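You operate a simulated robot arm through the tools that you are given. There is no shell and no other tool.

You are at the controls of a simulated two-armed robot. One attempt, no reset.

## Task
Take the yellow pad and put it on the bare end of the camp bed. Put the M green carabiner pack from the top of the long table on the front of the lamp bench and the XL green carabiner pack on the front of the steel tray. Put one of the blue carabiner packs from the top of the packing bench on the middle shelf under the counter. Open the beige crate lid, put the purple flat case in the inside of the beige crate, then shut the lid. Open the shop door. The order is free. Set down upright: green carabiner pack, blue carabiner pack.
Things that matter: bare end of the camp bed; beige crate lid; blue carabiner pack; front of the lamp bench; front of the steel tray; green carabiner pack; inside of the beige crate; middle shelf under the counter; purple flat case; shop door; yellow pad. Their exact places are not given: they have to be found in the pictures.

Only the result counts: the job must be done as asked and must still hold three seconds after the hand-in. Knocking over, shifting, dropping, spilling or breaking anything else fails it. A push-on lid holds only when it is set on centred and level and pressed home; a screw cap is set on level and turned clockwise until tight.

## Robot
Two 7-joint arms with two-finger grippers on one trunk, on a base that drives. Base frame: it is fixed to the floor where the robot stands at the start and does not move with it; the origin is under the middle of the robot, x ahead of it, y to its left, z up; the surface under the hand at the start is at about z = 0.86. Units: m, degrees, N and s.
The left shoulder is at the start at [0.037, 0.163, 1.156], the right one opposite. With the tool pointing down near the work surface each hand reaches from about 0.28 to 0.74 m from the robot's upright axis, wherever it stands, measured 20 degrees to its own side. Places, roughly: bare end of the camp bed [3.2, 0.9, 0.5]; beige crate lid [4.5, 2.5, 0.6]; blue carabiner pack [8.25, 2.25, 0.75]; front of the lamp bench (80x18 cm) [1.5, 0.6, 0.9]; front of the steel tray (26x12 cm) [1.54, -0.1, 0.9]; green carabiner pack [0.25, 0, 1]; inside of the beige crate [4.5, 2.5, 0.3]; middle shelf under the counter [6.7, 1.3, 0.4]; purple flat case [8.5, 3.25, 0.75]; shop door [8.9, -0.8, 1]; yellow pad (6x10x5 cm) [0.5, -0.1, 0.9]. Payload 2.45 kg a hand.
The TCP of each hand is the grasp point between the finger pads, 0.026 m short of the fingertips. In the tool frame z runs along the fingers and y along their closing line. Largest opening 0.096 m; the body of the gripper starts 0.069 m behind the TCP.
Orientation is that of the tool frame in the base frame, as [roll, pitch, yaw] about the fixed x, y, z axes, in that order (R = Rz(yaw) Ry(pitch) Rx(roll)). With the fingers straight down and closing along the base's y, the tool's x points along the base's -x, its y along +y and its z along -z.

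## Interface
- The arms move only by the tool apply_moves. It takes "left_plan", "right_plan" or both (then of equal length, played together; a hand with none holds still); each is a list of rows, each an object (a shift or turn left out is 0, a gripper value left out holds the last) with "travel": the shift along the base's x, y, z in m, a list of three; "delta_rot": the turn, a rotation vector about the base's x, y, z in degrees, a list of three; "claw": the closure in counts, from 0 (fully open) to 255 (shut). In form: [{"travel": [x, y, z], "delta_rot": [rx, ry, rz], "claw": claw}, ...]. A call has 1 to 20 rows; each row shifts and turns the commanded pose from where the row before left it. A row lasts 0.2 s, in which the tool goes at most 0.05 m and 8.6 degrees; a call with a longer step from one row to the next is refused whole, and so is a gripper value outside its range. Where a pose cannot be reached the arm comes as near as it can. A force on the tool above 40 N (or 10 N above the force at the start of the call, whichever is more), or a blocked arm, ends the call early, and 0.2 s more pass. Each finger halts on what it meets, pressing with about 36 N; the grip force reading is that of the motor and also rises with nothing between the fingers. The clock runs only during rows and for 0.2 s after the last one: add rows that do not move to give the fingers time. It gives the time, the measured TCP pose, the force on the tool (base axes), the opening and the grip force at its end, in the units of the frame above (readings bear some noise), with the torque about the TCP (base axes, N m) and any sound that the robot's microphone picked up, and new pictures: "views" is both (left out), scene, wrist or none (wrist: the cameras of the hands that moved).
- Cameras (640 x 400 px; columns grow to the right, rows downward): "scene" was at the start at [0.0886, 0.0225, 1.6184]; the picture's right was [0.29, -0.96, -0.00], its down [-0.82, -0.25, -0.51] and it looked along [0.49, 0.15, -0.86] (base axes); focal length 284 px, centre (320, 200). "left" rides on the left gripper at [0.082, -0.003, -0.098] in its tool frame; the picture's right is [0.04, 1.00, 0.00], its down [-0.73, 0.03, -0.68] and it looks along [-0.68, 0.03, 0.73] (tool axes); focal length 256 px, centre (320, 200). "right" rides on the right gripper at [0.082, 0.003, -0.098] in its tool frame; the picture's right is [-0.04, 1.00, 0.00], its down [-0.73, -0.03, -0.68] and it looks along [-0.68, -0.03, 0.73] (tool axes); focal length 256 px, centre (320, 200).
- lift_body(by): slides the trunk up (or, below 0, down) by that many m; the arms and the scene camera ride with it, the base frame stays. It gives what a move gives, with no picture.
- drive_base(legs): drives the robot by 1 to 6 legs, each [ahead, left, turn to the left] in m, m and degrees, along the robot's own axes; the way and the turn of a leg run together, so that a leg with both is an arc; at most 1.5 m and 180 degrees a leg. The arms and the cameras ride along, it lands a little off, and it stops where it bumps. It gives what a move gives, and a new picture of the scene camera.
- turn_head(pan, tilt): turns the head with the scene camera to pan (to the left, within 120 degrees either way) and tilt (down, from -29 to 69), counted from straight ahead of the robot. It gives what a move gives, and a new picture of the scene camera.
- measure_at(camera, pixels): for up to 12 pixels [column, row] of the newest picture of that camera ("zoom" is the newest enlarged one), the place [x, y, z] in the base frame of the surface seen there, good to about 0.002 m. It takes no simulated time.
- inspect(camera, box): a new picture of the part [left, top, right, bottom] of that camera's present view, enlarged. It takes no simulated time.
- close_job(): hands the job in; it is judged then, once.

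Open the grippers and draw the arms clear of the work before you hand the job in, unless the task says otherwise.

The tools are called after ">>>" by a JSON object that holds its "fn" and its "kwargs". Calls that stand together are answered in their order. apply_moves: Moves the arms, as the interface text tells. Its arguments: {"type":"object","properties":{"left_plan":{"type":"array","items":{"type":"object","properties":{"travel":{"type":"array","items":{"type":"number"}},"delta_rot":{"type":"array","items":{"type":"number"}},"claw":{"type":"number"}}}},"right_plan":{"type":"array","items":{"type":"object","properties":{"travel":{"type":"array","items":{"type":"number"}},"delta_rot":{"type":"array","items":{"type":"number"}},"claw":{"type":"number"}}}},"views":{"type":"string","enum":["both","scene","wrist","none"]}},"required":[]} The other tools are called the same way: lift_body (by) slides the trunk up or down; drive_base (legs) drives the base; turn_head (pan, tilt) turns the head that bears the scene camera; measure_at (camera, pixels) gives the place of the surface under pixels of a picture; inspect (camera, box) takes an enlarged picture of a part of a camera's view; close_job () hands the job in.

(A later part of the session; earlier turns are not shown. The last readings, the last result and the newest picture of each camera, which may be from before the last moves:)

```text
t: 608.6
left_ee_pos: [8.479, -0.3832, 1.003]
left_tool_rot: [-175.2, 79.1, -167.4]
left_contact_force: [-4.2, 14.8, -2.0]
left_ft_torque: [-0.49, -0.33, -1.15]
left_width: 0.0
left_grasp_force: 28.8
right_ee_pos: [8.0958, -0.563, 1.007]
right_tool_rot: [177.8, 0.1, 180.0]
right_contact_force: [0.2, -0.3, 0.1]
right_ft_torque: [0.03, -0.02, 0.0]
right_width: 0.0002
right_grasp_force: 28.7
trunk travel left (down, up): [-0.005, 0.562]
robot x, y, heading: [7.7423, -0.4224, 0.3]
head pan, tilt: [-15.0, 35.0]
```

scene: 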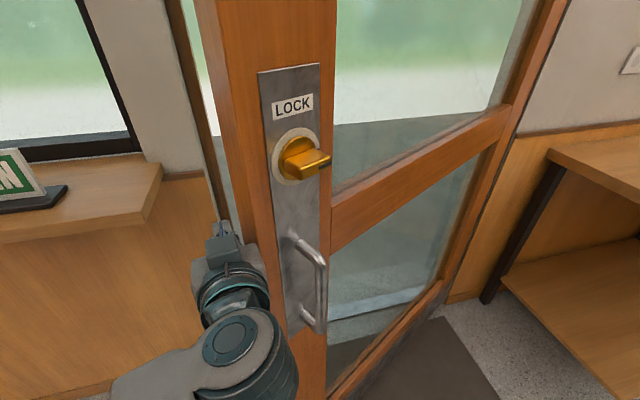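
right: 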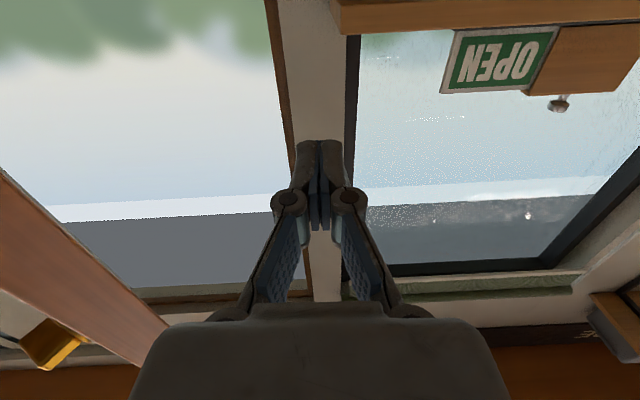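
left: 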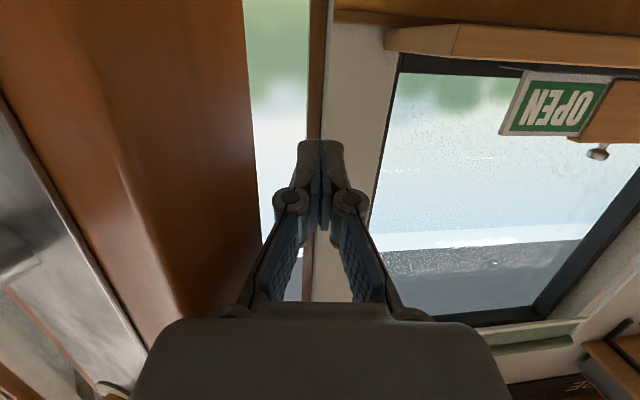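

>>> {"fn": "apply_moves", "kwargs": {"left_plan": [{"travel": [0.005, -0.008, 0]}, {"travel": [0.005, -0.01, 0]}, {"travel": [0, -0.012, 0]}, {"travel": [0, -0.012, 0]}, {"travel": [0, -0.012, 0]}, {"travel": [0, -0.012, 0]}, {}], "views": "both"}}

```text
t: 609.1
left_ee_pos: [8.4805, -0.3827, 1.0062]
left_tool_rot: [-174.7, 79.3, -165.5]
left_contact_force: [-16.0, 39.6, -8.5]
left_ft_torque: [0.03, -0.24, -1.11]
left_width: 0.0001
left_grasp_force: 28.4
right_ee_pos: [8.0906, -0.5609, 1.0085]
right_tool_rot: [177.7, 0.0, -179.9]
right_contact_force: [-0.4, -2.0, 0.2]
right_ft_torque: [0.05, -0.01, 0.02]
right_width: 0.0001
right_grasp_force: 28.8
trunk travel left (down, up): [-0.005, 0.562]
robot x, y, heading: [7.7389, -0.4144, 0.8]
head pan, tilt: [-15.0, 35.0]
stopped in row 2 (left hand): the force on the tool passed its limit at 48 N (the readings are from after the stop); the commanded pose is now the measured one
```

scene: 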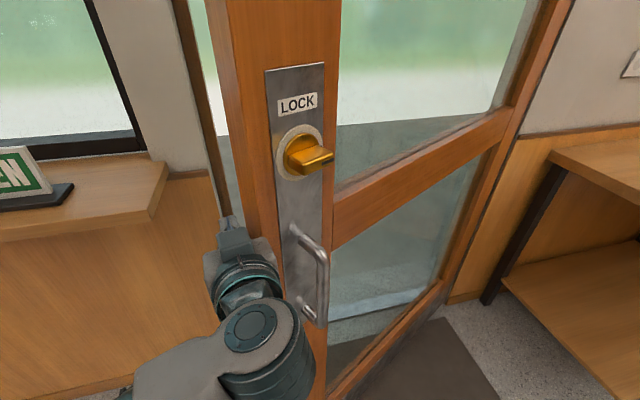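
left: 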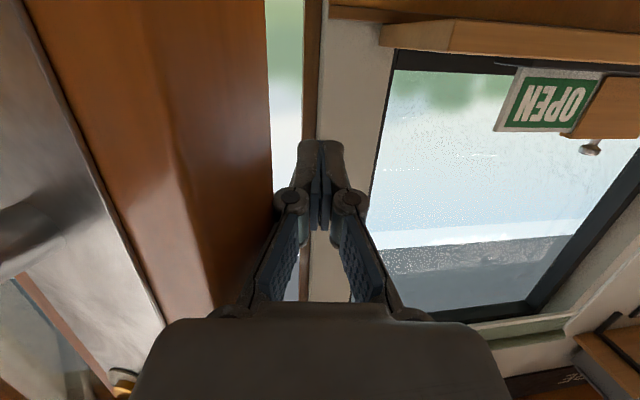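

Pushing on the edge at this angle is self-locking, so I'll pull the handle further first. I withdraw the left hand and fold it back.

>>> {"fn": "apply_moves", "kwargs": {"left_plan": [{"travel": [0, 0.025, 0]}, {"travel": [-0.02, 0.02, 0]}, {"travel": [-0.045, 0.01, 0]}, {"travel": [-0.045, 0.01, 0]}, {"travel": [-0.045, 0, 0]}, {"travel": [-0.045, 0, 0]}, {"travel": [-0.03, 0, 0.01], "delta_rot": [0, 7.5, 0]}, {"travel": [-0.02, 0, 0.01], "delta_rot": [0, 7.5, 0]}, {"travel": [-0.02, 0, 0.01], "delta_rot": [0, 7.5, 0]}, {"travel": [-0.02, 0, 0.01], "delta_rot": [0, 7.5, 0]}, {"travel": [-0.015, 0, 0.01], "delta_rot": [0, 7.5, 0]}, {"travel": [-0.01, 0.01, 0], "delta_rot": [0, 7.5, 0]}, {"travel": [-0.01, 0.01, 0], "delta_rot": [0, 7.5, 0]}, {"travel": [0, 0.01, 0], "delta_rot": [0, 7.5, 0]}, {"travel": [0, 0.01, 0], "delta_rot": [0, 7.5, 0]}, {"travel": [0, 0.01, 0], "delta_rot": [0, 7.5, 0]}, {}], "views": "scene"}}

```text
t: 612.7
left_ee_pos: [8.1998, -0.2888, 0.9739]
left_tool_rot: [172.4, 4.8, -177.7]
left_contact_force: [-0.1, 0.8, -0.7]
left_ft_torque: [-0.03, -0.03, 0.01]
left_width: 0.0
left_grasp_force: 28.0
left hand out of reach, approached as far as the arm can: row 10, 11, 12, 13, 14, 15, 16
right_ee_pos: [8.0907, -0.5622, 1.0078]
right_tool_rot: [177.7, -0.1, -179.8]
right_contact_force: [0.6, 0.0, -1.1]
right_ft_torque: [-0.01, 0.0, 0.02]
right_width: 0.0
right_grasp_force: 28.8
trunk travel left (down, up): [-0.005, 0.562]
robot x, y, heading: [7.7429, -0.4219, 0.5]
head pan, tilt: [-15.0, 35.0]
```

scene: 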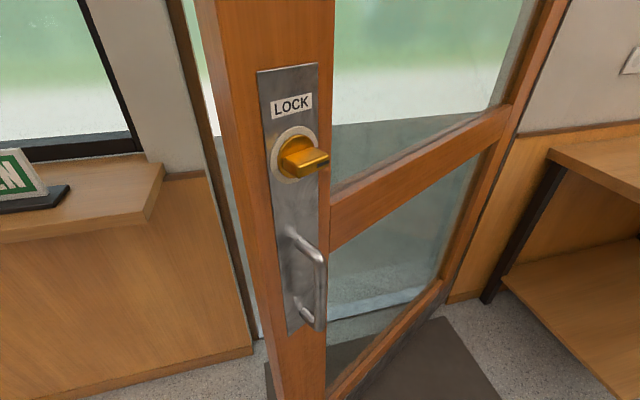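

Left hand is clear. I back the base 0.1 m and pitch the right hand forward again, adding yaw toward the door's normal.

>>> {"fn": "drive_base", "kwargs": {"legs": [[-0.1, -0.03, 0]]}}

>>> {"fn": "apply_moves", "kwargs": {"right_plan": [{"travel": [0.02, 0, 0], "delta_rot": [0, -7.5, 0], "claw": 90}, {"travel": [0.02, 0, 0], "delta_rot": [0, -7.5, 0]}, {"travel": [0.015, 0, 0], "delta_rot": [0, -7.5, 0]}, {"travel": [0.015, 0, 0], "delta_rot": [0, -7.5, 0]}, {"travel": [0.015, 0, 0], "delta_rot": [0, -7.5, 0]}, {"travel": [0.015, 0, 0], "delta_rot": [0, -7.5, 0]}, {"travel": [0.015, 0, 0], "delta_rot": [0, -7.5, 0]}, {"travel": [0.015, 0, -0.005], "delta_rot": [0, -7.5, 0]}, {"travel": [0.015, 0, -0.01], "delta_rot": [0, -7.5, 0]}, {"travel": [0.015, 0, -0.01], "delta_rot": [0, -7.5, 0]}, {"travel": [0.015, 0, -0.01], "delta_rot": [0, -7.5, 0]}, {"travel": [0.01, 0, -0.01], "delta_rot": [0, -7.5, 0]}, {"delta_rot": [0, 0, 7]}, {"delta_rot": [0, 0, 7]}, {"delta_rot": [0, 0, 7]}, {}], "views": "both"}}

```text
t: 613.9
left_ee_pos: [8.0978, -0.307, 0.9735]
left_tool_rot: [172.8, 4.8, -177.6]
left_contact_force: [0.4, 0.1, 0.0]
left_ft_torque: [-0.06, -0.02, -0.01]
left_width: 0.0002
left_grasp_force: 27.9
right_ee_pos: [7.9915, -0.5808, 1.0088]
right_tool_rot: [178.2, -0.2, -179.7]
right_contact_force: [-0.2, 0.3, 1.4]
right_ft_torque: [-0.07, -0.01, -0.02]
right_width: 0.0001
right_grasp_force: 28.6
trunk travel left (down, up): [-0.005, 0.562]
robot x, y, heading: [7.6407, -0.447, 0.4]
head pan, tilt: [-15.0, 35.0]
```

scene: 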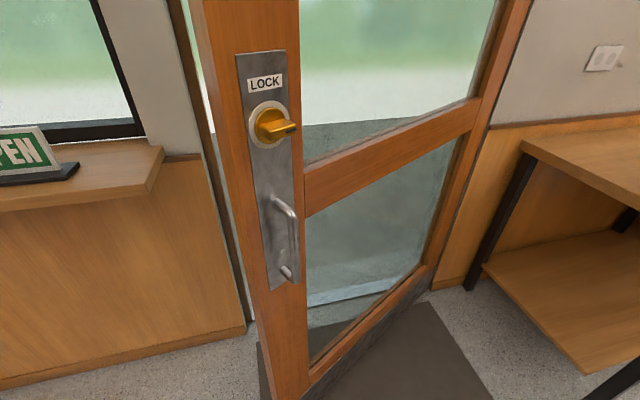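

```text
t: 617.3
left_ee_pos: [8.0941, -0.3148, 0.9761]
left_tool_rot: [172.3, 5.1, -177.6]
left_contact_force: [-0.4, -0.6, -0.1]
left_ft_torque: [0.0, 0.01, 0.03]
left_width: 0.0
left_grasp_force: 29.3
right_ee_pos: [8.1893, -0.5833, 0.9742]
right_tool_rot: [-38.4, 89.8, -15.0]
right_contact_force: [0.7, -0.6, 0.0]
right_ft_torque: [-0.01, 0.02, -0.02]
right_width: 0.0621
right_grasp_force: 0.1
right hand out of reach, approached as far as the arm can: row 1, 12, 13
trunk travel left (down, up): [-0.005, 0.562]
robot x, y, heading: [7.639, -0.4469, 0.2]
head pan, tilt: [-15.0, 35.0]
```

scene: 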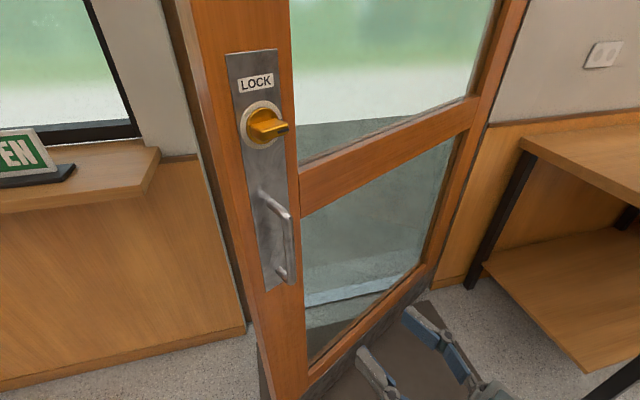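
right: 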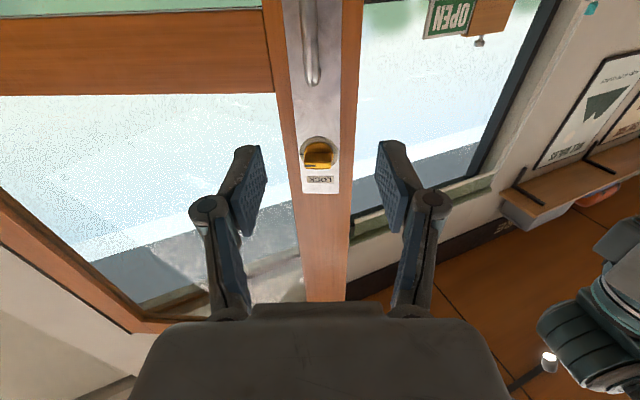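

>>> {"fn": "measure_at", "kwargs": {"camera": "scene", "pixels": [[287, 245], [285, 230], [288, 260], [250, 60], [275, 60], [300, 80]]}}

```text
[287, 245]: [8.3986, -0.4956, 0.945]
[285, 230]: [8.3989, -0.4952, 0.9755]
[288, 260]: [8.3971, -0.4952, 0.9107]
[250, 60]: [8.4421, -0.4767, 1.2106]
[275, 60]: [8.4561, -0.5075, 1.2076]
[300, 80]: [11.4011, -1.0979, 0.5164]
```

The bar is at ≈(8.4045,−0.499) (door ≈30° open). I approach along the tool direction.

>>> {"fn": "apply_moves", "kwargs": {"right_plan": [{"travel": [0.04, 0.0155, -0.003]}, {"travel": [0.04, 0.0155, -0.003]}, {"travel": [0.04, 0.0155, -0.003]}, {"travel": [0.04, 0.0155, -0.003]}, {}, {}], "views": "wrist"}}

```text
t: 618.7
left_ee_pos: [8.0962, -0.3147, 0.9769]
left_tool_rot: [172.4, 5.1, -177.6]
left_contact_force: [0.0, -0.3, 0.7]
left_ft_torque: [0.02, -0.02, -0.03]
left_width: 0.0
left_grasp_force: 28.7
right_ee_pos: [8.3497, -0.5186, 0.963]
right_tool_rot: [-48.3, 89.9, -25.1]
right_contact_force: [1.0, 1.3, -0.5]
right_ft_torque: [0.01, 0.0, -0.01]
right_width: 0.0621
right_grasp_force: 0.1
trunk travel left (down, up): [-0.005, 0.562]
robot x, y, heading: [7.6423, -0.4452, 0.5]
head pan, tilt: [-15.0, 35.0]
```

right: 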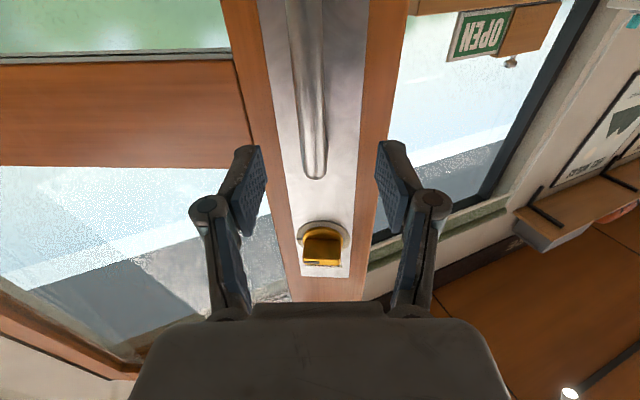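

>>> {"fn": "apply_moves", "kwargs": {"right_plan": [{"travel": [0.025, 0.007, 0]}, {"travel": [0.0235, 0.007, 0]}, {}, {"claw": 255}, {"claw": 255}, {"claw": 255}, {}], "views": "wrist"}}

```text
t: 620.3
left_ee_pos: [8.0943, -0.3139, 0.9756]
left_tool_rot: [172.5, 5.0, -177.6]
left_contact_force: [-0.5, 0.1, 0.3]
left_ft_torque: [0.05, -0.03, -0.01]
left_width: 0.0
left_grasp_force: 28.4
right_ee_pos: [8.3989, -0.5042, 0.9616]
right_tool_rot: [-49.0, 89.7, -25.7]
right_contact_force: [-1.2, 1.5, 0.6]
right_ft_torque: [0.27, -0.06, 0.09]
right_width: 0.0169
right_grasp_force: 42.4
trunk travel left (down, up): [-0.005, 0.562]
robot x, y, heading: [7.6407, -0.4422, 0.5]
head pan, tilt: [-15.0, 35.0]
```

right: 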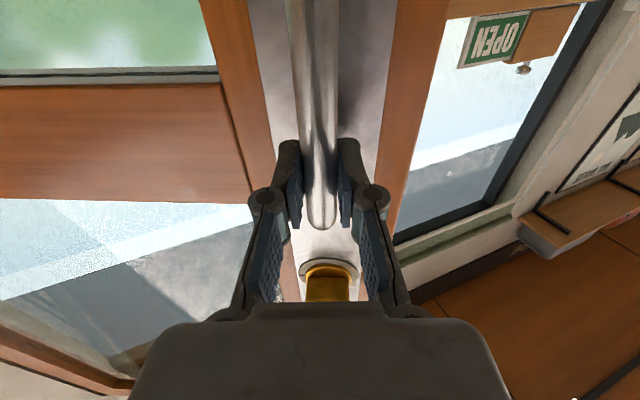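

The bar is gripped with negligible force. I pull along the arc toward ≈50°.

>>> {"fn": "apply_moves", "kwargs": {"right_plan": [{"travel": [-0.0147, -0.0096, 0], "delta_rot": [0, 0, 1]}, {"travel": [-0.0147, -0.0098, 0], "delta_rot": [0, 0, 1]}, {"travel": [-0.0143, -0.0103, 0], "delta_rot": [0, 0, 1]}, {"travel": [-0.0142, -0.0104, 0], "delta_rot": [0, 0, 1]}, {"travel": [-0.0138, -0.0109, 0], "delta_rot": [0, 0, 1]}, {"travel": [-0.0138, -0.011, 0], "delta_rot": [0, 0, 1]}, {}], "views": "none"}}

>>> {"fn": "apply_moves", "kwargs": {"right_plan": [{"travel": [-0.0133, -0.0115, 0], "delta_rot": [0, 0, 1.2]}, {"travel": [-0.0133, -0.0116, 0], "delta_rot": [0, 0, 1.2]}, {"travel": [-0.0128, -0.0121, 0], "delta_rot": [0, 0, 1.2]}, {"travel": [-0.0128, -0.0122, 0], "delta_rot": [0, 0, 1.2]}, {}], "views": "scene"}}

```text
t: 621.9
left_ee_pos: [8.0934, -0.3121, 0.9758]
left_tool_rot: [172.5, 5.1, -177.5]
left_contact_force: [0.0, -0.1, 0.4]
left_ft_torque: [-0.01, 0.0, 0.01]
left_width: 0.0
left_grasp_force: 28.9
right_ee_pos: [8.3113, -0.5637, 0.9631]
right_tool_rot: [-96.3, 89.7, -66.8]
right_contact_force: [-15.2, 19.8, -10.4]
right_ft_torque: [0.51, -0.11, 0.28]
right_width: 0.0172
right_grasp_force: 42.7
trunk travel left (down, up): [-0.005, 0.562]
robot x, y, heading: [7.6414, -0.4481, 0.7]
head pan, tilt: [-15.0, 35.0]
```

```text
t: 622.6
left_ee_pos: [8.0866, -0.3206, 0.9815]
left_tool_rot: [172.1, 5.6, -177.7]
left_contact_force: [-0.1, -0.7, 0.3]
left_ft_torque: [-0.02, -0.03, -0.03]
left_width: 0.0
left_grasp_force: 28.5
right_ee_pos: [8.2766, -0.5929, 0.9632]
right_tool_rot: [-17.9, 89.9, 14.6]
right_contact_force: [-11.4, 11.3, -13.0]
right_ft_torque: [-0.87, 1.08, 0.06]
right_width: 0.0171
right_grasp_force: 42.4
trunk travel left (down, up): [-0.005, 0.562]
robot x, y, heading: [7.64, -0.4463, 0.6]
head pan, tilt: [-15.0, 35.0]
stopped in row 3 (right hand): the force on the tool passed its limit at 41 N (the readings are from after the stop); the commanded pose is now the measured one
```

scene: 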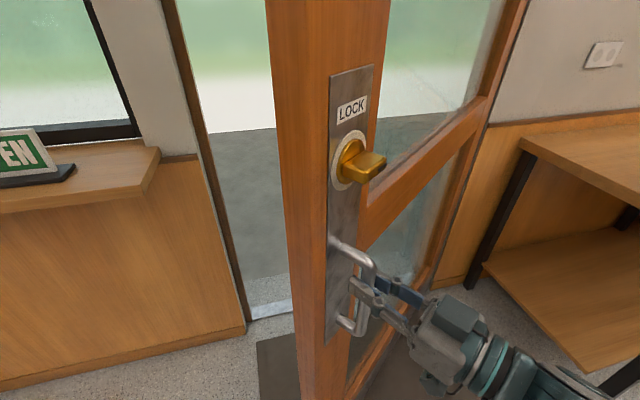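

The force points radially outward; refitting gives hinge ≈(8.835,−1.22), radius 0.84. I continue with the corrected arc.

>>> {"fn": "apply_moves", "kwargs": {"right_plan": [{"travel": [-0.001, 0.001, 0]}, {"travel": [-0.0136, -0.0124, 0], "delta_rot": [0, 0, 1]}, {"travel": [-0.0136, -0.0125, 0], "delta_rot": [0, 0, 1]}, {"travel": [-0.0129, -0.013, 0], "delta_rot": [0, 0, 1]}, {"travel": [-0.0128, -0.0131, 0], "delta_rot": [0, 0, 1]}, {}], "views": "scene"}}

```text
t: 624.0
left_ee_pos: [8.0902, -0.3156, 0.9789]
left_tool_rot: [172.3, 5.3, -177.7]
left_contact_force: [0.4, 0.6, -0.4]
left_ft_torque: [0.0, 0.02, -0.02]
left_width: 0.0
left_grasp_force: 28.4
right_ee_pos: [8.2254, -0.6382, 0.9629]
right_tool_rot: [-147.3, 89.7, -110.9]
right_contact_force: [-16.5, 15.2, -33.8]
right_ft_torque: [-0.37, 0.64, 0.18]
right_width: 0.0168
right_grasp_force: 42.2
trunk travel left (down, up): [-0.005, 0.562]
robot x, y, heading: [7.641, -0.4476, 0.3]
head pan, tilt: [-15.0, 35.0]
```

scene: 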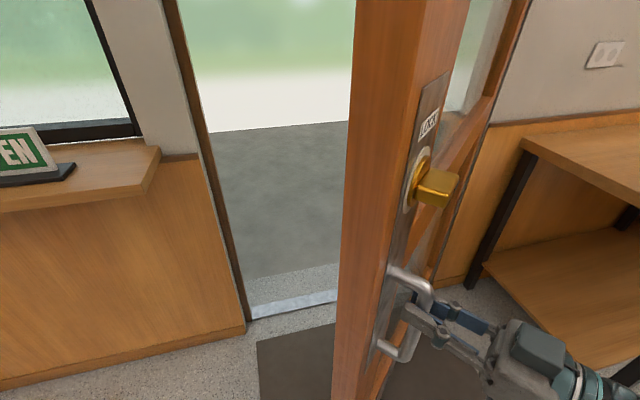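

>>> {"fn": "apply_moves", "kwargs": {"right_plan": [{"travel": [-0.001, 0.001, -0.003]}, {"travel": [-0.0124, -0.0134, -0.001], "delta_rot": [0, 0, 1]}, {"travel": [-0.0123, -0.0135, -0.001], "delta_rot": [0, 0, 1]}, {"travel": [-0.0117, -0.0141, 0], "delta_rot": [0, 0, 1]}, {"travel": [-0.0116, -0.0142, 0], "delta_rot": [0, 0, 1]}, {}], "views": "scene"}}

```text
t: 625.4
left_ee_pos: [8.0871, -0.3159, 0.9802]
left_tool_rot: [172.3, 5.6, -177.6]
left_contact_force: [-1.1, 0.1, -0.2]
left_ft_torque: [0.02, 0.0, -0.01]
left_width: 0.0
left_grasp_force: 28.8
right_ee_pos: [8.1726, -0.6959, 0.962]
right_tool_rot: [-37.5, 89.4, 2.6]
right_contact_force: [-13.2, 10.2, -7.7]
right_ft_torque: [0.16, 0.12, 0.21]
right_width: 0.0171
right_grasp_force: 42.8
trunk travel left (down, up): [-0.005, 0.562]
robot x, y, heading: [7.6416, -0.4457, 0.5]
head pan, tilt: [-15.0, 35.0]
```

scene: 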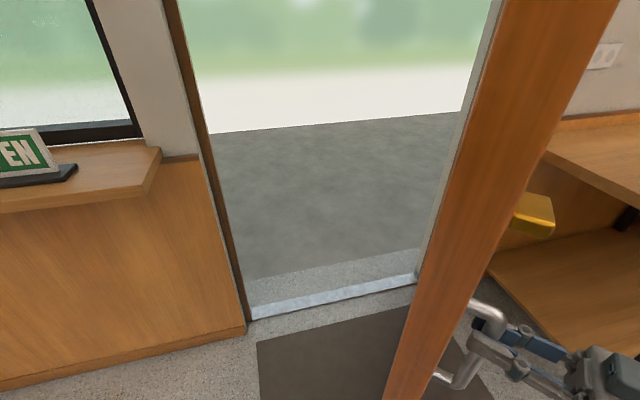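

Door is ≈50° open with light force. I continue the arc further.

>>> {"fn": "apply_moves", "kwargs": {"right_plan": [{"travel": [-0.012, -0.0138, -0.001], "delta_rot": [0, 0, 1.2]}, {"travel": [-0.0112, -0.0145, 0], "delta_rot": [0, 0, 1.2]}, {"travel": [-0.0108, -0.0148, 0], "delta_rot": [0, 0, 1.2]}, {"travel": [-0.0104, -0.0151, 0], "delta_rot": [0, 0, 1.2]}, {}], "views": "none"}}

```text
t: 625.8
left_ee_pos: [8.084, -0.3176, 0.9824]
left_tool_rot: [172.3, 5.8, -177.7]
left_contact_force: [0.5, 0.5, -0.5]
left_ft_torque: [0.05, 0.01, 0.01]
left_width: 0.0002
left_grasp_force: 28.2
right_ee_pos: [8.1671, -0.7024, 0.9616]
right_tool_rot: [3.8, 88.8, 44.0]
right_contact_force: [-11.1, 12.9, 11.3]
right_ft_torque: [-0.83, 0.62, -0.05]
right_width: 0.0171
right_grasp_force: 42.8
right hand out of reach, approached as far as the arm can: row 1, 2
trunk travel left (down, up): [-0.005, 0.562]
robot x, y, heading: [7.6452, -0.444, 0.4]
head pan, tilt: [-15.0, 35.0]
stopped in row 2 (right hand): the force on the tool passed its limit at 45 N (the readings are from after the stop); the commanded pose is now the measured one
```

The arm is at its limit with the door ≈50° open. I open the right hand and back out along its direction with the base.

>>> {"fn": "apply_moves", "kwargs": {"right_plan": [{"claw": 200}, {"claw": 120}, {"claw": 60}, {}], "views": "none"}}

>>> {"fn": "drive_base", "kwargs": {"legs": [[-0.12, -0.09, 0]]}}

>>> {"fn": "turn_head", "kwargs": {"pan": -15, "tilt": 35}}

```text
t: 626.8
left_ee_pos: [8.0855, -0.318, 0.9819]
left_tool_rot: [172.1, 5.7, -177.6]
left_contact_force: [-0.7, 0.0, 0.0]
left_ft_torque: [-0.02, 0.01, 0.01]
left_width: 0.0
left_grasp_force: 28.9
right_ee_pos: [8.1697, -0.7049, 0.9596]
right_tool_rot: [24.9, 89.1, 64.8]
right_contact_force: [0.6, 0.2, -0.7]
right_ft_torque: [-0.01, 0.0, -0.01]
right_width: 0.0734
right_grasp_force: 0.0
trunk travel left (down, up): [-0.005, 0.562]
robot x, y, heading: [7.6434, -0.4448, 0.5]
head pan, tilt: [-15.0, 35.0]
```

```text
t: 628.1
left_ee_pos: [7.9669, -0.4042, 0.9821]
left_tool_rot: [172.3, 5.7, -177.7]
left_contact_force: [-0.7, 0.3, 0.5]
left_ft_torque: [0.01, -0.02, -0.02]
left_width: 0.0002
left_grasp_force: 28.7
right_ee_pos: [8.0525, -0.789, 0.9626]
right_tool_rot: [10.4, 89.2, 50.2]
right_contact_force: [0.0, 0.8, 0.4]
right_ft_torque: [-0.03, 0.0, -0.03]
right_width: 0.0732
right_grasp_force: 0.1
trunk travel left (down, up): [-0.005, 0.562]
robot x, y, heading: [7.5229, -0.5351, 0.3]
head pan, tilt: [-15.0, 35.0]
```

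scene: 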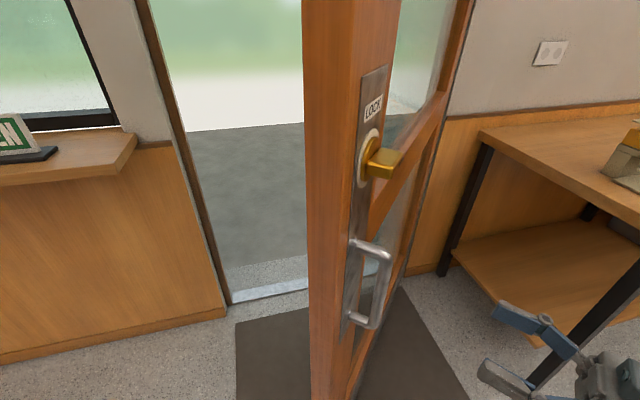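

```text
t: 628.7
left_ee_pos: [7.9644, -0.3982, 0.9822]
left_tool_rot: [172.7, 5.6, -177.7]
left_contact_force: [0.0, 1.0, 0.6]
left_ft_torque: [0.0, 0.03, -0.02]
left_width: 0.0
left_grasp_force: 28.6
right_ee_pos: [8.0476, -0.7852, 0.9657]
right_tool_rot: [-8.6, 89.1, 31.3]
right_contact_force: [-1.0, 0.3, 0.6]
right_ft_torque: [-0.02, 0.01, -0.02]
right_width: 0.0736
right_grasp_force: 0.1
trunk travel left (down, up): [-0.005, 0.562]
robot x, y, heading: [7.5236, -0.5325, 0.5]
head pan, tilt: [-15.0, 35.0]
```

scene: 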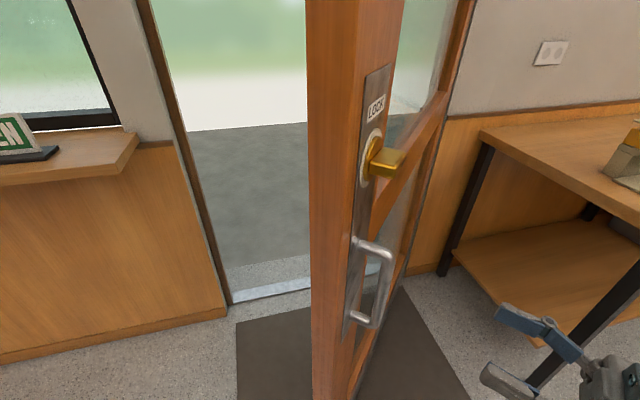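

The door stays ≈50° open. I fold the right hand back (undo yaw and pitch), then prepare the left hand as a pusher.

>>> {"fn": "apply_moves", "kwargs": {"right_plan": [{"travel": [0, 0, 0], "delta_rot": [0, 0, -7], "claw": 0}, {"delta_rot": [0, 0, -7]}, {"delta_rot": [0, 0, -7]}, {"delta_rot": [0, 0, -7]}, {"delta_rot": [0, 0, -7]}, {"delta_rot": [0, 0, -5]}, {"travel": [-0.01, 0, 0.01], "delta_rot": [0, 8, 0]}, {"travel": [-0.015, 0, 0.01], "delta_rot": [0, 8, 0]}, {"travel": [-0.015, 0, 0.01], "delta_rot": [0, 8, 0]}, {"travel": [-0.02, 0, 0.01], "delta_rot": [0, 8, 0]}, {"travel": [-0.02, 0, 0.01], "delta_rot": [0, 8, 0]}, {"travel": [-0.02, 0, 0], "delta_rot": [0, 8, 0]}, {"travel": [-0.02, 0, 0], "delta_rot": [0, 8, 0]}, {"travel": [-0.02, 0, 0], "delta_rot": [0, 8, 0]}, {"travel": [-0.01, 0, 0], "delta_rot": [0, 8, 0]}, {"travel": [-0.01, 0, 0], "delta_rot": [0, 8, 0]}, {"travel": [0, 0, 0], "delta_rot": [0, 8, 0]}, {}], "views": "none"}}

>>> {"fn": "drive_base", "kwargs": {"legs": [[0, 0.25, 0]]}}

```text
t: 632.5
left_ee_pos: [7.9651, -0.4096, 0.9827]
left_tool_rot: [172.0, 5.4, -177.7]
left_contact_force: [-0.3, 0.6, 1.0]
left_ft_torque: [0.02, -0.01, 0.0]
left_width: 0.0
left_grasp_force: 28.8
right_ee_pos: [7.9561, -0.7718, 0.9496]
right_tool_rot: [180.0, 3.0, 179.9]
right_contact_force: [0.6, 0.0, -0.5]
right_ft_torque: [0.0, 0.01, 0.02]
right_width: 0.0958
right_grasp_force: 0.1
right hand out of reach, approached as far as the arm can: row 3, 4, 5, 6, 13, 14, 15, 16, 17
trunk travel left (down, up): [-0.005, 0.562]
robot x, y, heading: [7.5239, -0.532, 0.4]
head pan, tilt: [-15.0, 35.0]
```

```text
t: 634.4
left_ee_pos: [7.9629, -0.1805, 0.9833]
left_tool_rot: [171.2, 5.6, -177.7]
left_contact_force: [-0.8, -0.8, -0.3]
left_ft_torque: [-0.01, 0.01, -0.02]
left_width: 0.0
left_grasp_force: 28.5
right_ee_pos: [7.9536, -0.5411, 0.9466]
right_tool_rot: [179.1, 3.1, 179.8]
right_contact_force: [-0.2, -0.8, -0.2]
right_ft_torque: [0.05, -0.01, -0.02]
right_width: 0.0957
right_grasp_force: 0.0
trunk travel left (down, up): [-0.005, 0.562]
robot x, y, heading: [7.5228, -0.2877, 0.5]
head pan, tilt: [-15.0, 35.0]
```

scene: 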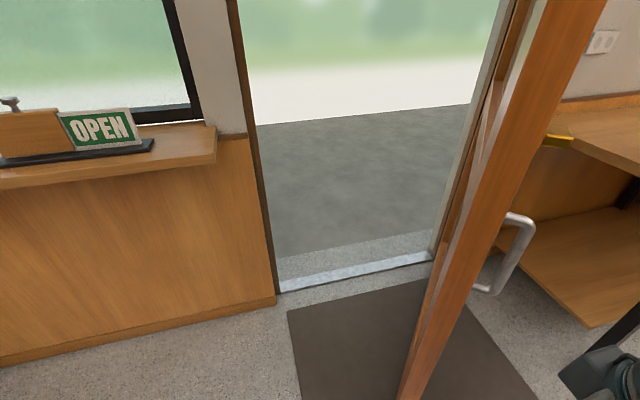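

I pitch the left hand forward and yaw it ≈35° to the right so its fingertips lead.

>>> {"fn": "apply_moves", "kwargs": {"left_plan": [{"travel": [0.02, 0, 0], "delta_rot": [0, -7.5, 0]}, {"travel": [0.02, 0, 0], "delta_rot": [0, -7.5, 0]}, {"travel": [0.02, 0, 0], "delta_rot": [0, -7.5, 0]}, {"travel": [0.02, 0, 0], "delta_rot": [0, -7.5, 0]}, {"travel": [0.02, 0, 0], "delta_rot": [0, -7.5, 0]}, {"travel": [0.02, 0, 0], "delta_rot": [0, -7.5, 0]}, {"travel": [0.02, 0, 0], "delta_rot": [0, -7.5, 0]}, {"travel": [0.02, 0, 0], "delta_rot": [0, -7.5, 0]}, {"travel": [0.02, 0, 0], "delta_rot": [0, -7.5, 0]}, {"travel": [0.02, 0, 0], "delta_rot": [0, -7.5, 0]}, {"travel": [0.01, -0.01, 0], "delta_rot": [0, 0, -7]}, {"travel": [0.01, -0.01, 0], "delta_rot": [0, 0, -7]}, {"travel": [0.01, -0.01, 0], "delta_rot": [0, 0, -7]}, {"travel": [0.01, -0.01, 0], "delta_rot": [0, 0, -7]}, {"travel": [0.01, -0.01, 0], "delta_rot": [0, 0, -7]}, {}], "views": "both"}}

```text
t: 637.8
left_ee_pos: [8.2071, -0.2135, 0.9859]
left_tool_rot: [-173.5, 80.5, 159.6]
left_contact_force: [-0.6, -0.5, 0.7]
left_ft_torque: [0.02, 0.01, -0.02]
left_width: 0.0
left_grasp_force: 28.1
right_ee_pos: [7.9502, -0.526, 0.9534]
right_tool_rot: [180.0, 3.5, 179.9]
right_contact_force: [0.8, -0.4, 0.0]
right_ft_torque: [0.0, -0.01, 0.0]
right_width: 0.096
right_grasp_force: 0.1
trunk travel left (down, up): [-0.005, 0.562]
robot x, y, heading: [7.5218, -0.2893, 0.7]
head pan, tilt: [-15.0, 35.0]
```

scene: 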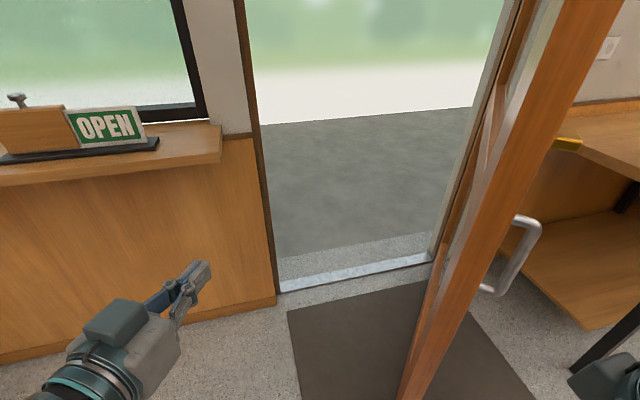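
left: 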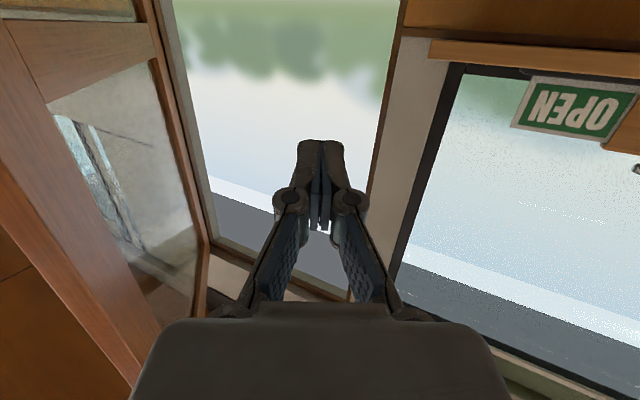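

>>> {"fn": "measure_at", "kwargs": {"camera": "scene", "pixels": [[470, 260], [490, 200], [520, 130], [440, 340], [505, 160], [455, 300], [530, 240], [580, 80]]}}

```text
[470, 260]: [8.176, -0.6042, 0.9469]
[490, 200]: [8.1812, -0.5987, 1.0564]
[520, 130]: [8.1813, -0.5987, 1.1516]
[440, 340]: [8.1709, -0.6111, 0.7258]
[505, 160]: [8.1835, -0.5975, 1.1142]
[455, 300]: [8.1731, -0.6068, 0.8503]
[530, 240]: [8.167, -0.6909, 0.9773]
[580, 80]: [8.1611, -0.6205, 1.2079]
```

Door edge's outer corner is at (8.18,−0.60). I extend the left hand to x≈8.27 and sweep it toward −y slowly until it touches the outer face.

>>> {"fn": "apply_moves", "kwargs": {"left_plan": [{"travel": [0.02, -0.03, 0]}, {"travel": [0.02, -0.03, 0]}, {"travel": [0.02, -0.03, 0]}, {"travel": [0.005, -0.03, 0]}, {"travel": [0, -0.03, 0]}, {"travel": [0, -0.03, 0]}, {}], "views": "both"}}

```text
t: 639.4
left_ee_pos: [8.2722, -0.3956, 0.9857]
left_tool_rot: [-174.0, 80.5, 159.5]
left_contact_force: [-0.3, 1.3, -0.5]
left_ft_torque: [0.01, 0.02, -0.03]
left_width: 0.0
left_grasp_force: 29.1
right_ee_pos: [7.9493, -0.5266, 0.9533]
right_tool_rot: [180.0, 3.5, 179.8]
right_contact_force: [0.0, -0.2, -0.5]
right_ft_torque: [0.01, 0.01, -0.02]
right_width: 0.0957
right_grasp_force: 0.2
trunk travel left (down, up): [-0.005, 0.562]
robot x, y, heading: [7.5213, -0.2906, 0.8]
head pan, tilt: [-15.0, 35.0]
```

scene: 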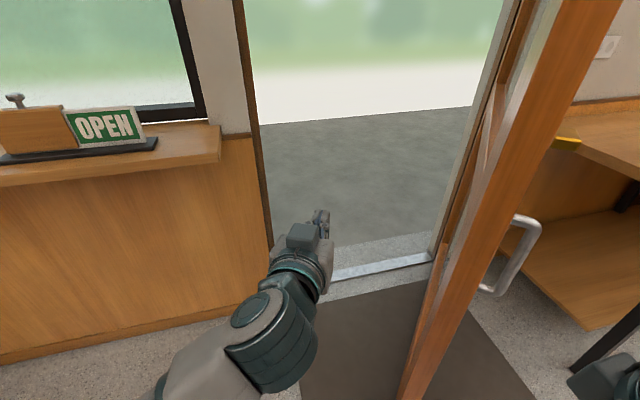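
left: 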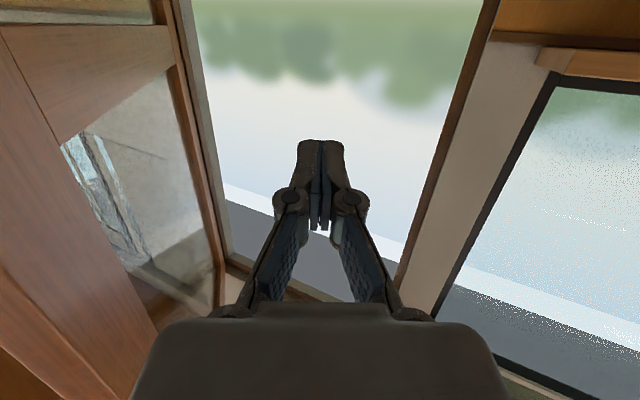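

The left hand is ready beside the door. I tuck the right hand lower and further back so it stays clear of the door's swing.

>>> {"fn": "apply_moves", "kwargs": {"right_plan": [{"travel": [-0.01, -0.01, -0.045]}, {"travel": [-0.01, -0.01, -0.045]}, {"travel": [-0.015, -0.01, -0.045]}, {"travel": [-0.02, -0.01, -0.04]}, {"travel": [-0.03, -0.01, -0.03]}, {"travel": [-0.03, -0.01, -0.02]}, {}], "views": "none"}}

>>> {"fn": "drive_base", "kwargs": {"legs": [[0, -0.12, 0]]}}

```text
t: 641.0
left_ee_pos: [8.2725, -0.3952, 0.9838]
left_tool_rot: [-174.0, 80.4, 159.5]
left_contact_force: [-0.2, 0.3, 0.5]
left_ft_torque: [-0.01, -0.01, -0.02]
left_width: 0.0
left_grasp_force: 28.3
right_ee_pos: [7.8796, -0.6003, 0.7582]
right_tool_rot: [180.0, 3.4, 179.8]
right_contact_force: [0.5, -0.5, 0.4]
right_ft_torque: [-0.03, -0.02, -0.02]
right_width: 0.0961
right_grasp_force: 0.0
right hand out of reach, approached as far as the arm can: row 5, 6
trunk travel left (down, up): [-0.005, 0.562]
robot x, y, heading: [7.5212, -0.2889, 0.5]
head pan, tilt: [-15.0, 35.0]
```

```text
t: 642.2
left_ee_pos: [8.274, -0.4961, 0.987]
left_tool_rot: [-168.7, 80.8, 164.8]
left_contact_force: [2.0, 1.3, 1.0]
left_ft_torque: [0.01, 0.01, -0.11]
left_width: 0.0002
left_grasp_force: 28.5
right_ee_pos: [7.8808, -0.7055, 0.7644]
right_tool_rot: [-179.2, 3.5, -179.8]
right_contact_force: [0.6, 0.8, -1.3]
right_ft_torque: [-0.12, 0.06, 0.05]
right_width: 0.0961
right_grasp_force: 0.0
trunk travel left (down, up): [-0.005, 0.562]
robot x, y, heading: [7.5225, -0.4093, 0.8]
head pan, tilt: [-15.0, 35.0]
```

scene: 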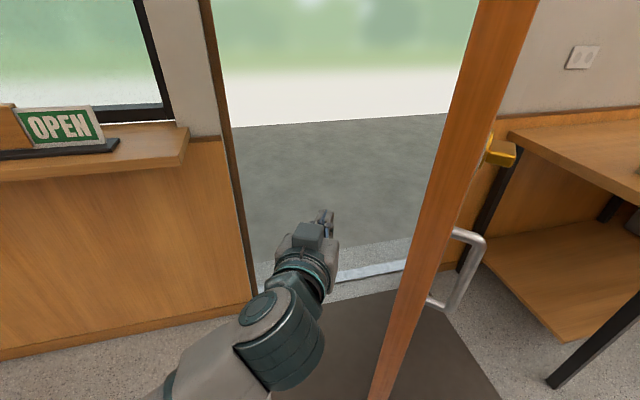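

>>> {"fn": "drive_base", "kwargs": {"legs": [[0, -0.1, -0.6]]}}

>>> {"fn": "apply_moves", "kwargs": {"left_plan": [{"travel": [0, -0.012, 0]}, {"travel": [0, -0.012, 0]}, {"travel": [0, -0.012, 0]}, {"travel": [0, -0.012, 0]}, {"travel": [0, -0.012, 0]}, {"travel": [0, -0.012, 0]}, {}], "views": "both"}}

```text
t: 643.4
left_ee_pos: [8.2697, -0.6063, 0.9917]
left_tool_rot: [-171.7, 81.1, 161.4]
left_contact_force: [1.7, 1.1, 1.0]
left_ft_torque: [-0.01, 0.01, -0.13]
left_width: 0.0
left_grasp_force: 27.4
right_ee_pos: [7.8757, -0.8114, 0.7648]
right_tool_rot: [-179.7, 3.8, 179.9]
right_contact_force: [0.8, 1.1, -0.6]
right_ft_torque: [-0.11, 0.11, 0.02]
right_width: 0.096
right_grasp_force: 0.0
trunk travel left (down, up): [-0.005, 0.562]
robot x, y, heading: [7.5233, -0.5059, 0.3]
head pan, tilt: [-15.0, 35.0]
```

scene: 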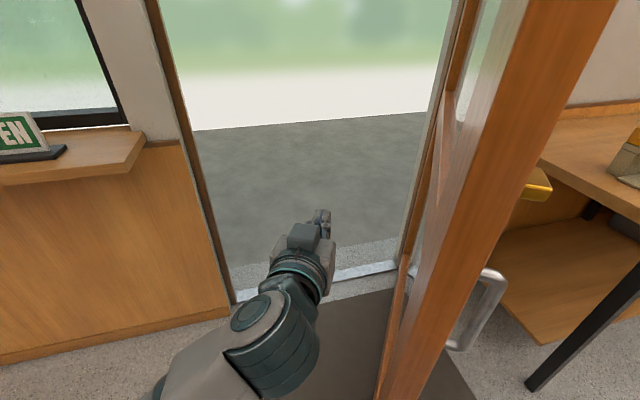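

```text
t: 645.0
left_ee_pos: [8.264, -0.6822, 0.995]
left_tool_rot: [-173.9, 81.2, 159.3]
left_contact_force: [0.7, -0.5, -0.5]
left_ft_torque: [0.0, 0.01, -0.05]
left_width: 0.0
left_grasp_force: 28.2
right_ee_pos: [7.8723, -0.8139, 0.7639]
right_tool_rot: [-179.9, 4.2, 179.9]
right_contact_force: [-0.5, 1.4, -1.5]
right_ft_torque: [0.01, -0.01, 0.0]
right_width: 0.0961
right_grasp_force: 0.2
trunk travel left (down, up): [-0.005, 0.562]
robot x, y, heading: [7.5236, -0.5037, 0.2]
head pan, tilt: [-15.0, 35.0]
```

scene: 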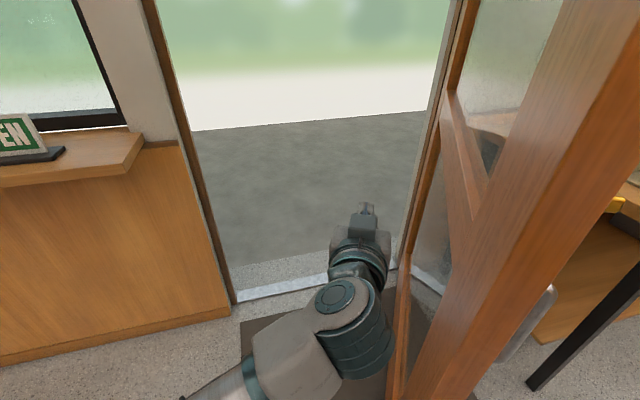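
left: 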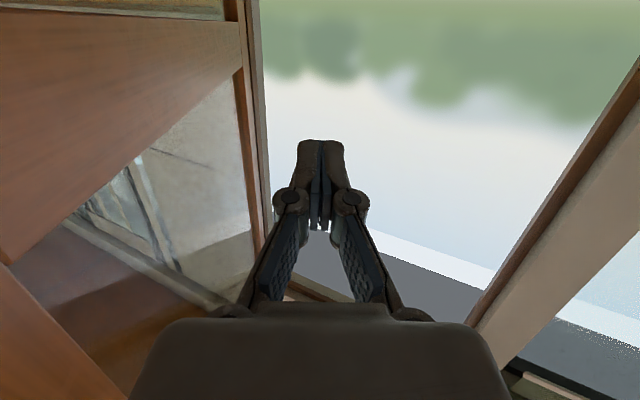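

The door is moving further open with negligible force. I keep sweeping.

>>> {"fn": "apply_moves", "kwargs": {"left_plan": [{"travel": [0, -0.015, 0]}, {"travel": [0, -0.015, 0]}, {"travel": [0, -0.015, 0]}, {"travel": [0, -0.015, 0]}, {"travel": [0, -0.015, 0]}, {"travel": [0, -0.015, 0]}, {}], "views": "scene"}}

>>> {"fn": "measure_at", "kwargs": {"camera": "scene", "pixels": [[430, 340], [480, 250], [540, 120], [400, 380], [600, 60], [455, 140]]}}

```text
t: 646.5
left_ee_pos: [8.2639, -0.7754, 0.9943]
left_tool_rot: [-175.0, 81.2, 158.1]
left_contact_force: [0.2, 0.7, 0.1]
left_ft_torque: [-0.02, 0.01, 0.01]
left_width: 0.0
left_grasp_force: 28.6
right_ee_pos: [7.8718, -0.8175, 0.7633]
right_tool_rot: [180.0, 4.2, 180.0]
right_contact_force: [-0.1, 1.2, -0.8]
right_ft_torque: [-0.01, -0.02, 0.0]
right_width: 0.0959
right_grasp_force: 0.1
trunk travel left (down, up): [-0.005, 0.562]
robot x, y, heading: [7.5228, -0.5066, 0.2]
head pan, tilt: [-15.0, 35.0]
```

scene: 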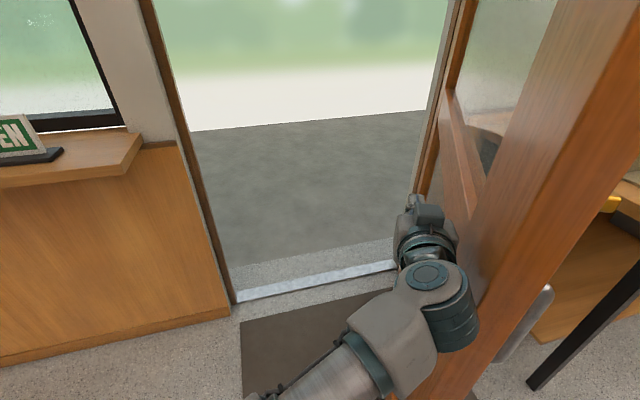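

```text
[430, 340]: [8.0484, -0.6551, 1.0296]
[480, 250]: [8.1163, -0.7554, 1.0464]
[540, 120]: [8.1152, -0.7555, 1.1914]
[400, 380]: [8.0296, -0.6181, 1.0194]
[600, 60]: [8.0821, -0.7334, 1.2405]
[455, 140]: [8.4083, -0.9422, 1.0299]
```

Door is now ≈58° open. I continue with short base strafes to the right.

>>> {"fn": "drive_base", "kwargs": {"legs": [[0, -0.08, 0]]}}

>>> {"fn": "drive_base", "kwargs": {"legs": [[0, -0.08, 0]]}}

```text
t: 647.6
left_ee_pos: [8.2677, -0.8141, 1.0045]
left_tool_rot: [-163.7, 81.7, 169.6]
left_contact_force: [3.9, 3.1, 1.3]
left_ft_torque: [0.02, 0.12, -0.38]
left_width: 0.0
left_grasp_force: 28.2
right_ee_pos: [7.8723, -0.8637, 0.7728]
right_tool_rot: [-178.4, 4.4, -179.5]
right_contact_force: [2.4, 2.4, -1.1]
right_ft_torque: [-0.27, 0.19, 0.05]
right_width: 0.0957
right_grasp_force: 0.0
trunk travel left (down, up): [-0.005, 0.562]
robot x, y, heading: [7.5289, -0.5771, -0.0]
head pan, tilt: [-15.0, 35.0]
```

scene: 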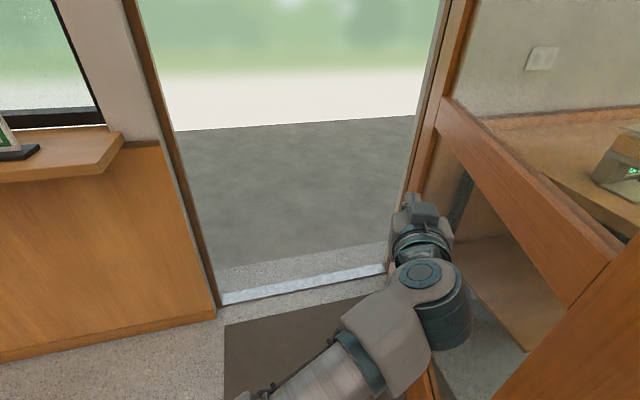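

```text
t: 648.7
left_ee_pos: [8.2641, -0.8893, 1.0079]
left_tool_rot: [-164.7, 81.8, 168.7]
left_contact_force: [1.5, 1.0, 0.2]
left_ft_torque: [0.01, 0.06, -0.19]
left_width: 0.0
left_grasp_force: 28.4
right_ee_pos: [7.8701, -0.938, 0.7744]
right_tool_rot: [-178.7, 4.8, -179.6]
right_contact_force: [1.5, 1.9, -1.1]
right_ft_torque: [-0.17, 0.11, -0.02]
right_width: 0.0958
right_grasp_force: 0.1
trunk travel left (down, up): [-0.005, 0.562]
robot x, y, heading: [7.5274, -0.6477, 0.0]
head pan, tilt: [-15.0, 35.0]
```

scene: 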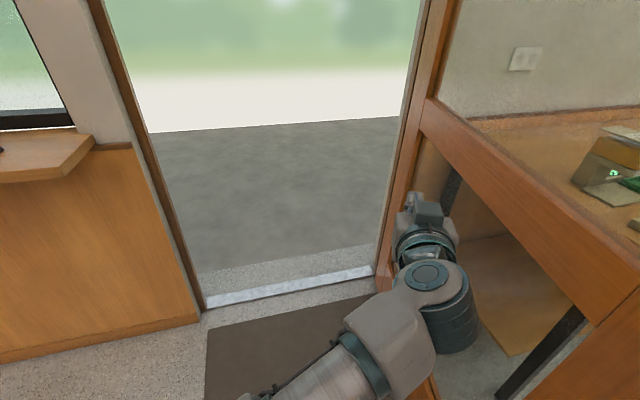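

>>> {"fn": "measure_at", "kwargs": {"camera": "scene", "pixels": [[450, 130], [520, 190], [600, 270], [570, 370], [430, 60], [620, 320], [560, 320]]}}

```text
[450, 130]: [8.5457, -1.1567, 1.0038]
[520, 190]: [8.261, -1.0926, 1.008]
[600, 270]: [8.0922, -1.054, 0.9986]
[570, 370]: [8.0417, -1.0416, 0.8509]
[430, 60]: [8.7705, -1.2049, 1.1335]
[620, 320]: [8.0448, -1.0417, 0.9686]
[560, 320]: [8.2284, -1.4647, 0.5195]
```

The door is now ≈77° open. I wait a moment and check whether it keeps still.

>>> {"fn": "apply_moves", "kwargs": {"left_plan": [{}, {}, {}, {}, {}, {}, {}, {}, {}, {}], "views": "scene"}}

>>> {"fn": "measure_at", "kwargs": {"camera": "scene", "pixels": [[450, 130], [520, 190], [600, 270], [430, 60], [620, 320]]}}

```text
t: 650.9
left_ee_pos: [8.2594, -0.8936, 1.0103]
left_tool_rot: [-169.0, 82.2, 164.4]
left_contact_force: [0.7, 0.8, 0.2]
left_ft_torque: [-0.01, 0.07, -0.11]
left_width: 0.0002
left_grasp_force: 29.2
right_ee_pos: [7.8677, -0.9425, 0.7759]
right_tool_rot: [-179.7, 5.4, -179.8]
right_contact_force: [1.8, 0.3, -0.6]
right_ft_torque: [-0.06, 0.08, -0.01]
right_width: 0.0958
right_grasp_force: 0.0
trunk travel left (down, up): [-0.005, 0.562]
robot x, y, heading: [7.5249, -0.6427, 0.1]
head pan, tilt: [-15.0, 35.0]
```

scene: 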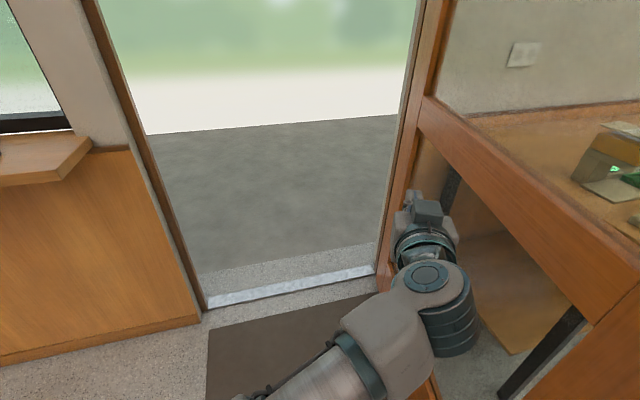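

```text
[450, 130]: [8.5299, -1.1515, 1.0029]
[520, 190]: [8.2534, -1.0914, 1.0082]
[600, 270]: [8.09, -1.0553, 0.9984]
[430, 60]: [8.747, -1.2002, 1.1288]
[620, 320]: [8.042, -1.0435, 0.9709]
```

The door rests at ≈77°. I nudge it a little further: back the base 0.1 m (keeping the right hand clear of the edge), shift right, and push slowly with the left arm.

>>> {"fn": "drive_base", "kwargs": {"legs": [[-0.1, -0.05, 0]]}}

>>> {"fn": "apply_moves", "kwargs": {"left_plan": [{"travel": [0, -0.015, 0]}, {"travel": [0, -0.015, 0]}, {"travel": [0, -0.015, 0]}, {"travel": [0, -0.015, 0]}, {"travel": [0, -0.015, 0]}, {"travel": [0, -0.015, 0]}, {}], "views": "scene"}}

```text
t: 652.1
left_ee_pos: [8.1546, -0.9661, 1.0086]
left_tool_rot: [-174.8, 82.0, 158.2]
left_contact_force: [-0.8, -0.4, 1.2]
left_ft_torque: [0.01, 0.0, 0.03]
left_width: 0.0001
left_grasp_force: 28.3
right_ee_pos: [7.7637, -1.0087, 0.7732]
right_tool_rot: [179.7, 5.3, 179.7]
right_contact_force: [0.3, 0.6, 0.2]
right_ft_torque: [0.03, -0.02, 0.0]
right_width: 0.0961
right_grasp_force: 0.0
trunk travel left (down, up): [-0.005, 0.562]
robot x, y, heading: [7.4265, -0.6989, 0.0]
head pan, tilt: [-15.0, 35.0]
```

scene: 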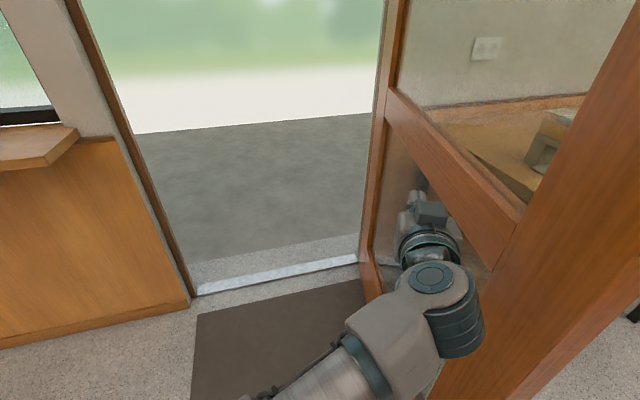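

```text
t: 653.7
left_ee_pos: [8.15, -1.0015, 1.0115]
left_tool_rot: [-175.1, 82.2, 158.1]
left_contact_force: [0.1, 0.1, -0.2]
left_ft_torque: [-0.02, 0.01, 0.01]
left_width: 0.0
left_grasp_force: 28.1
left hand out of reach, approached as far as the arm can: row 3, 4, 5, 6
right_ee_pos: [7.7628, -1.0087, 0.7754]
right_tool_rot: [179.3, 5.5, 179.2]
right_contact_force: [-0.7, 0.3, 0.6]
right_ft_torque: [-0.01, 0.03, 0.01]
right_width: 0.0959
right_grasp_force: 0.1
trunk travel left (down, up): [-0.005, 0.562]
robot x, y, heading: [7.4271, -0.6988, -0.2]
head pan, tilt: [-15.0, 35.0]
```

scene: 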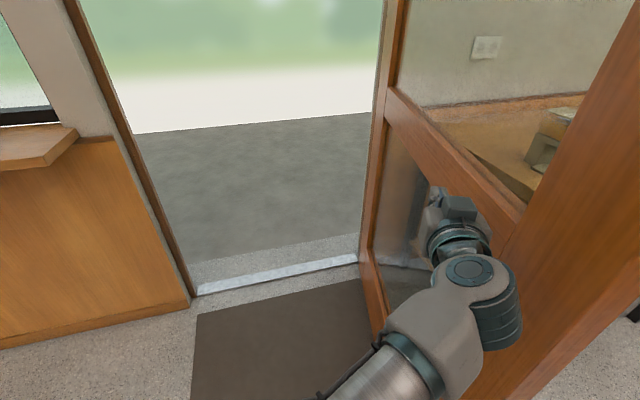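

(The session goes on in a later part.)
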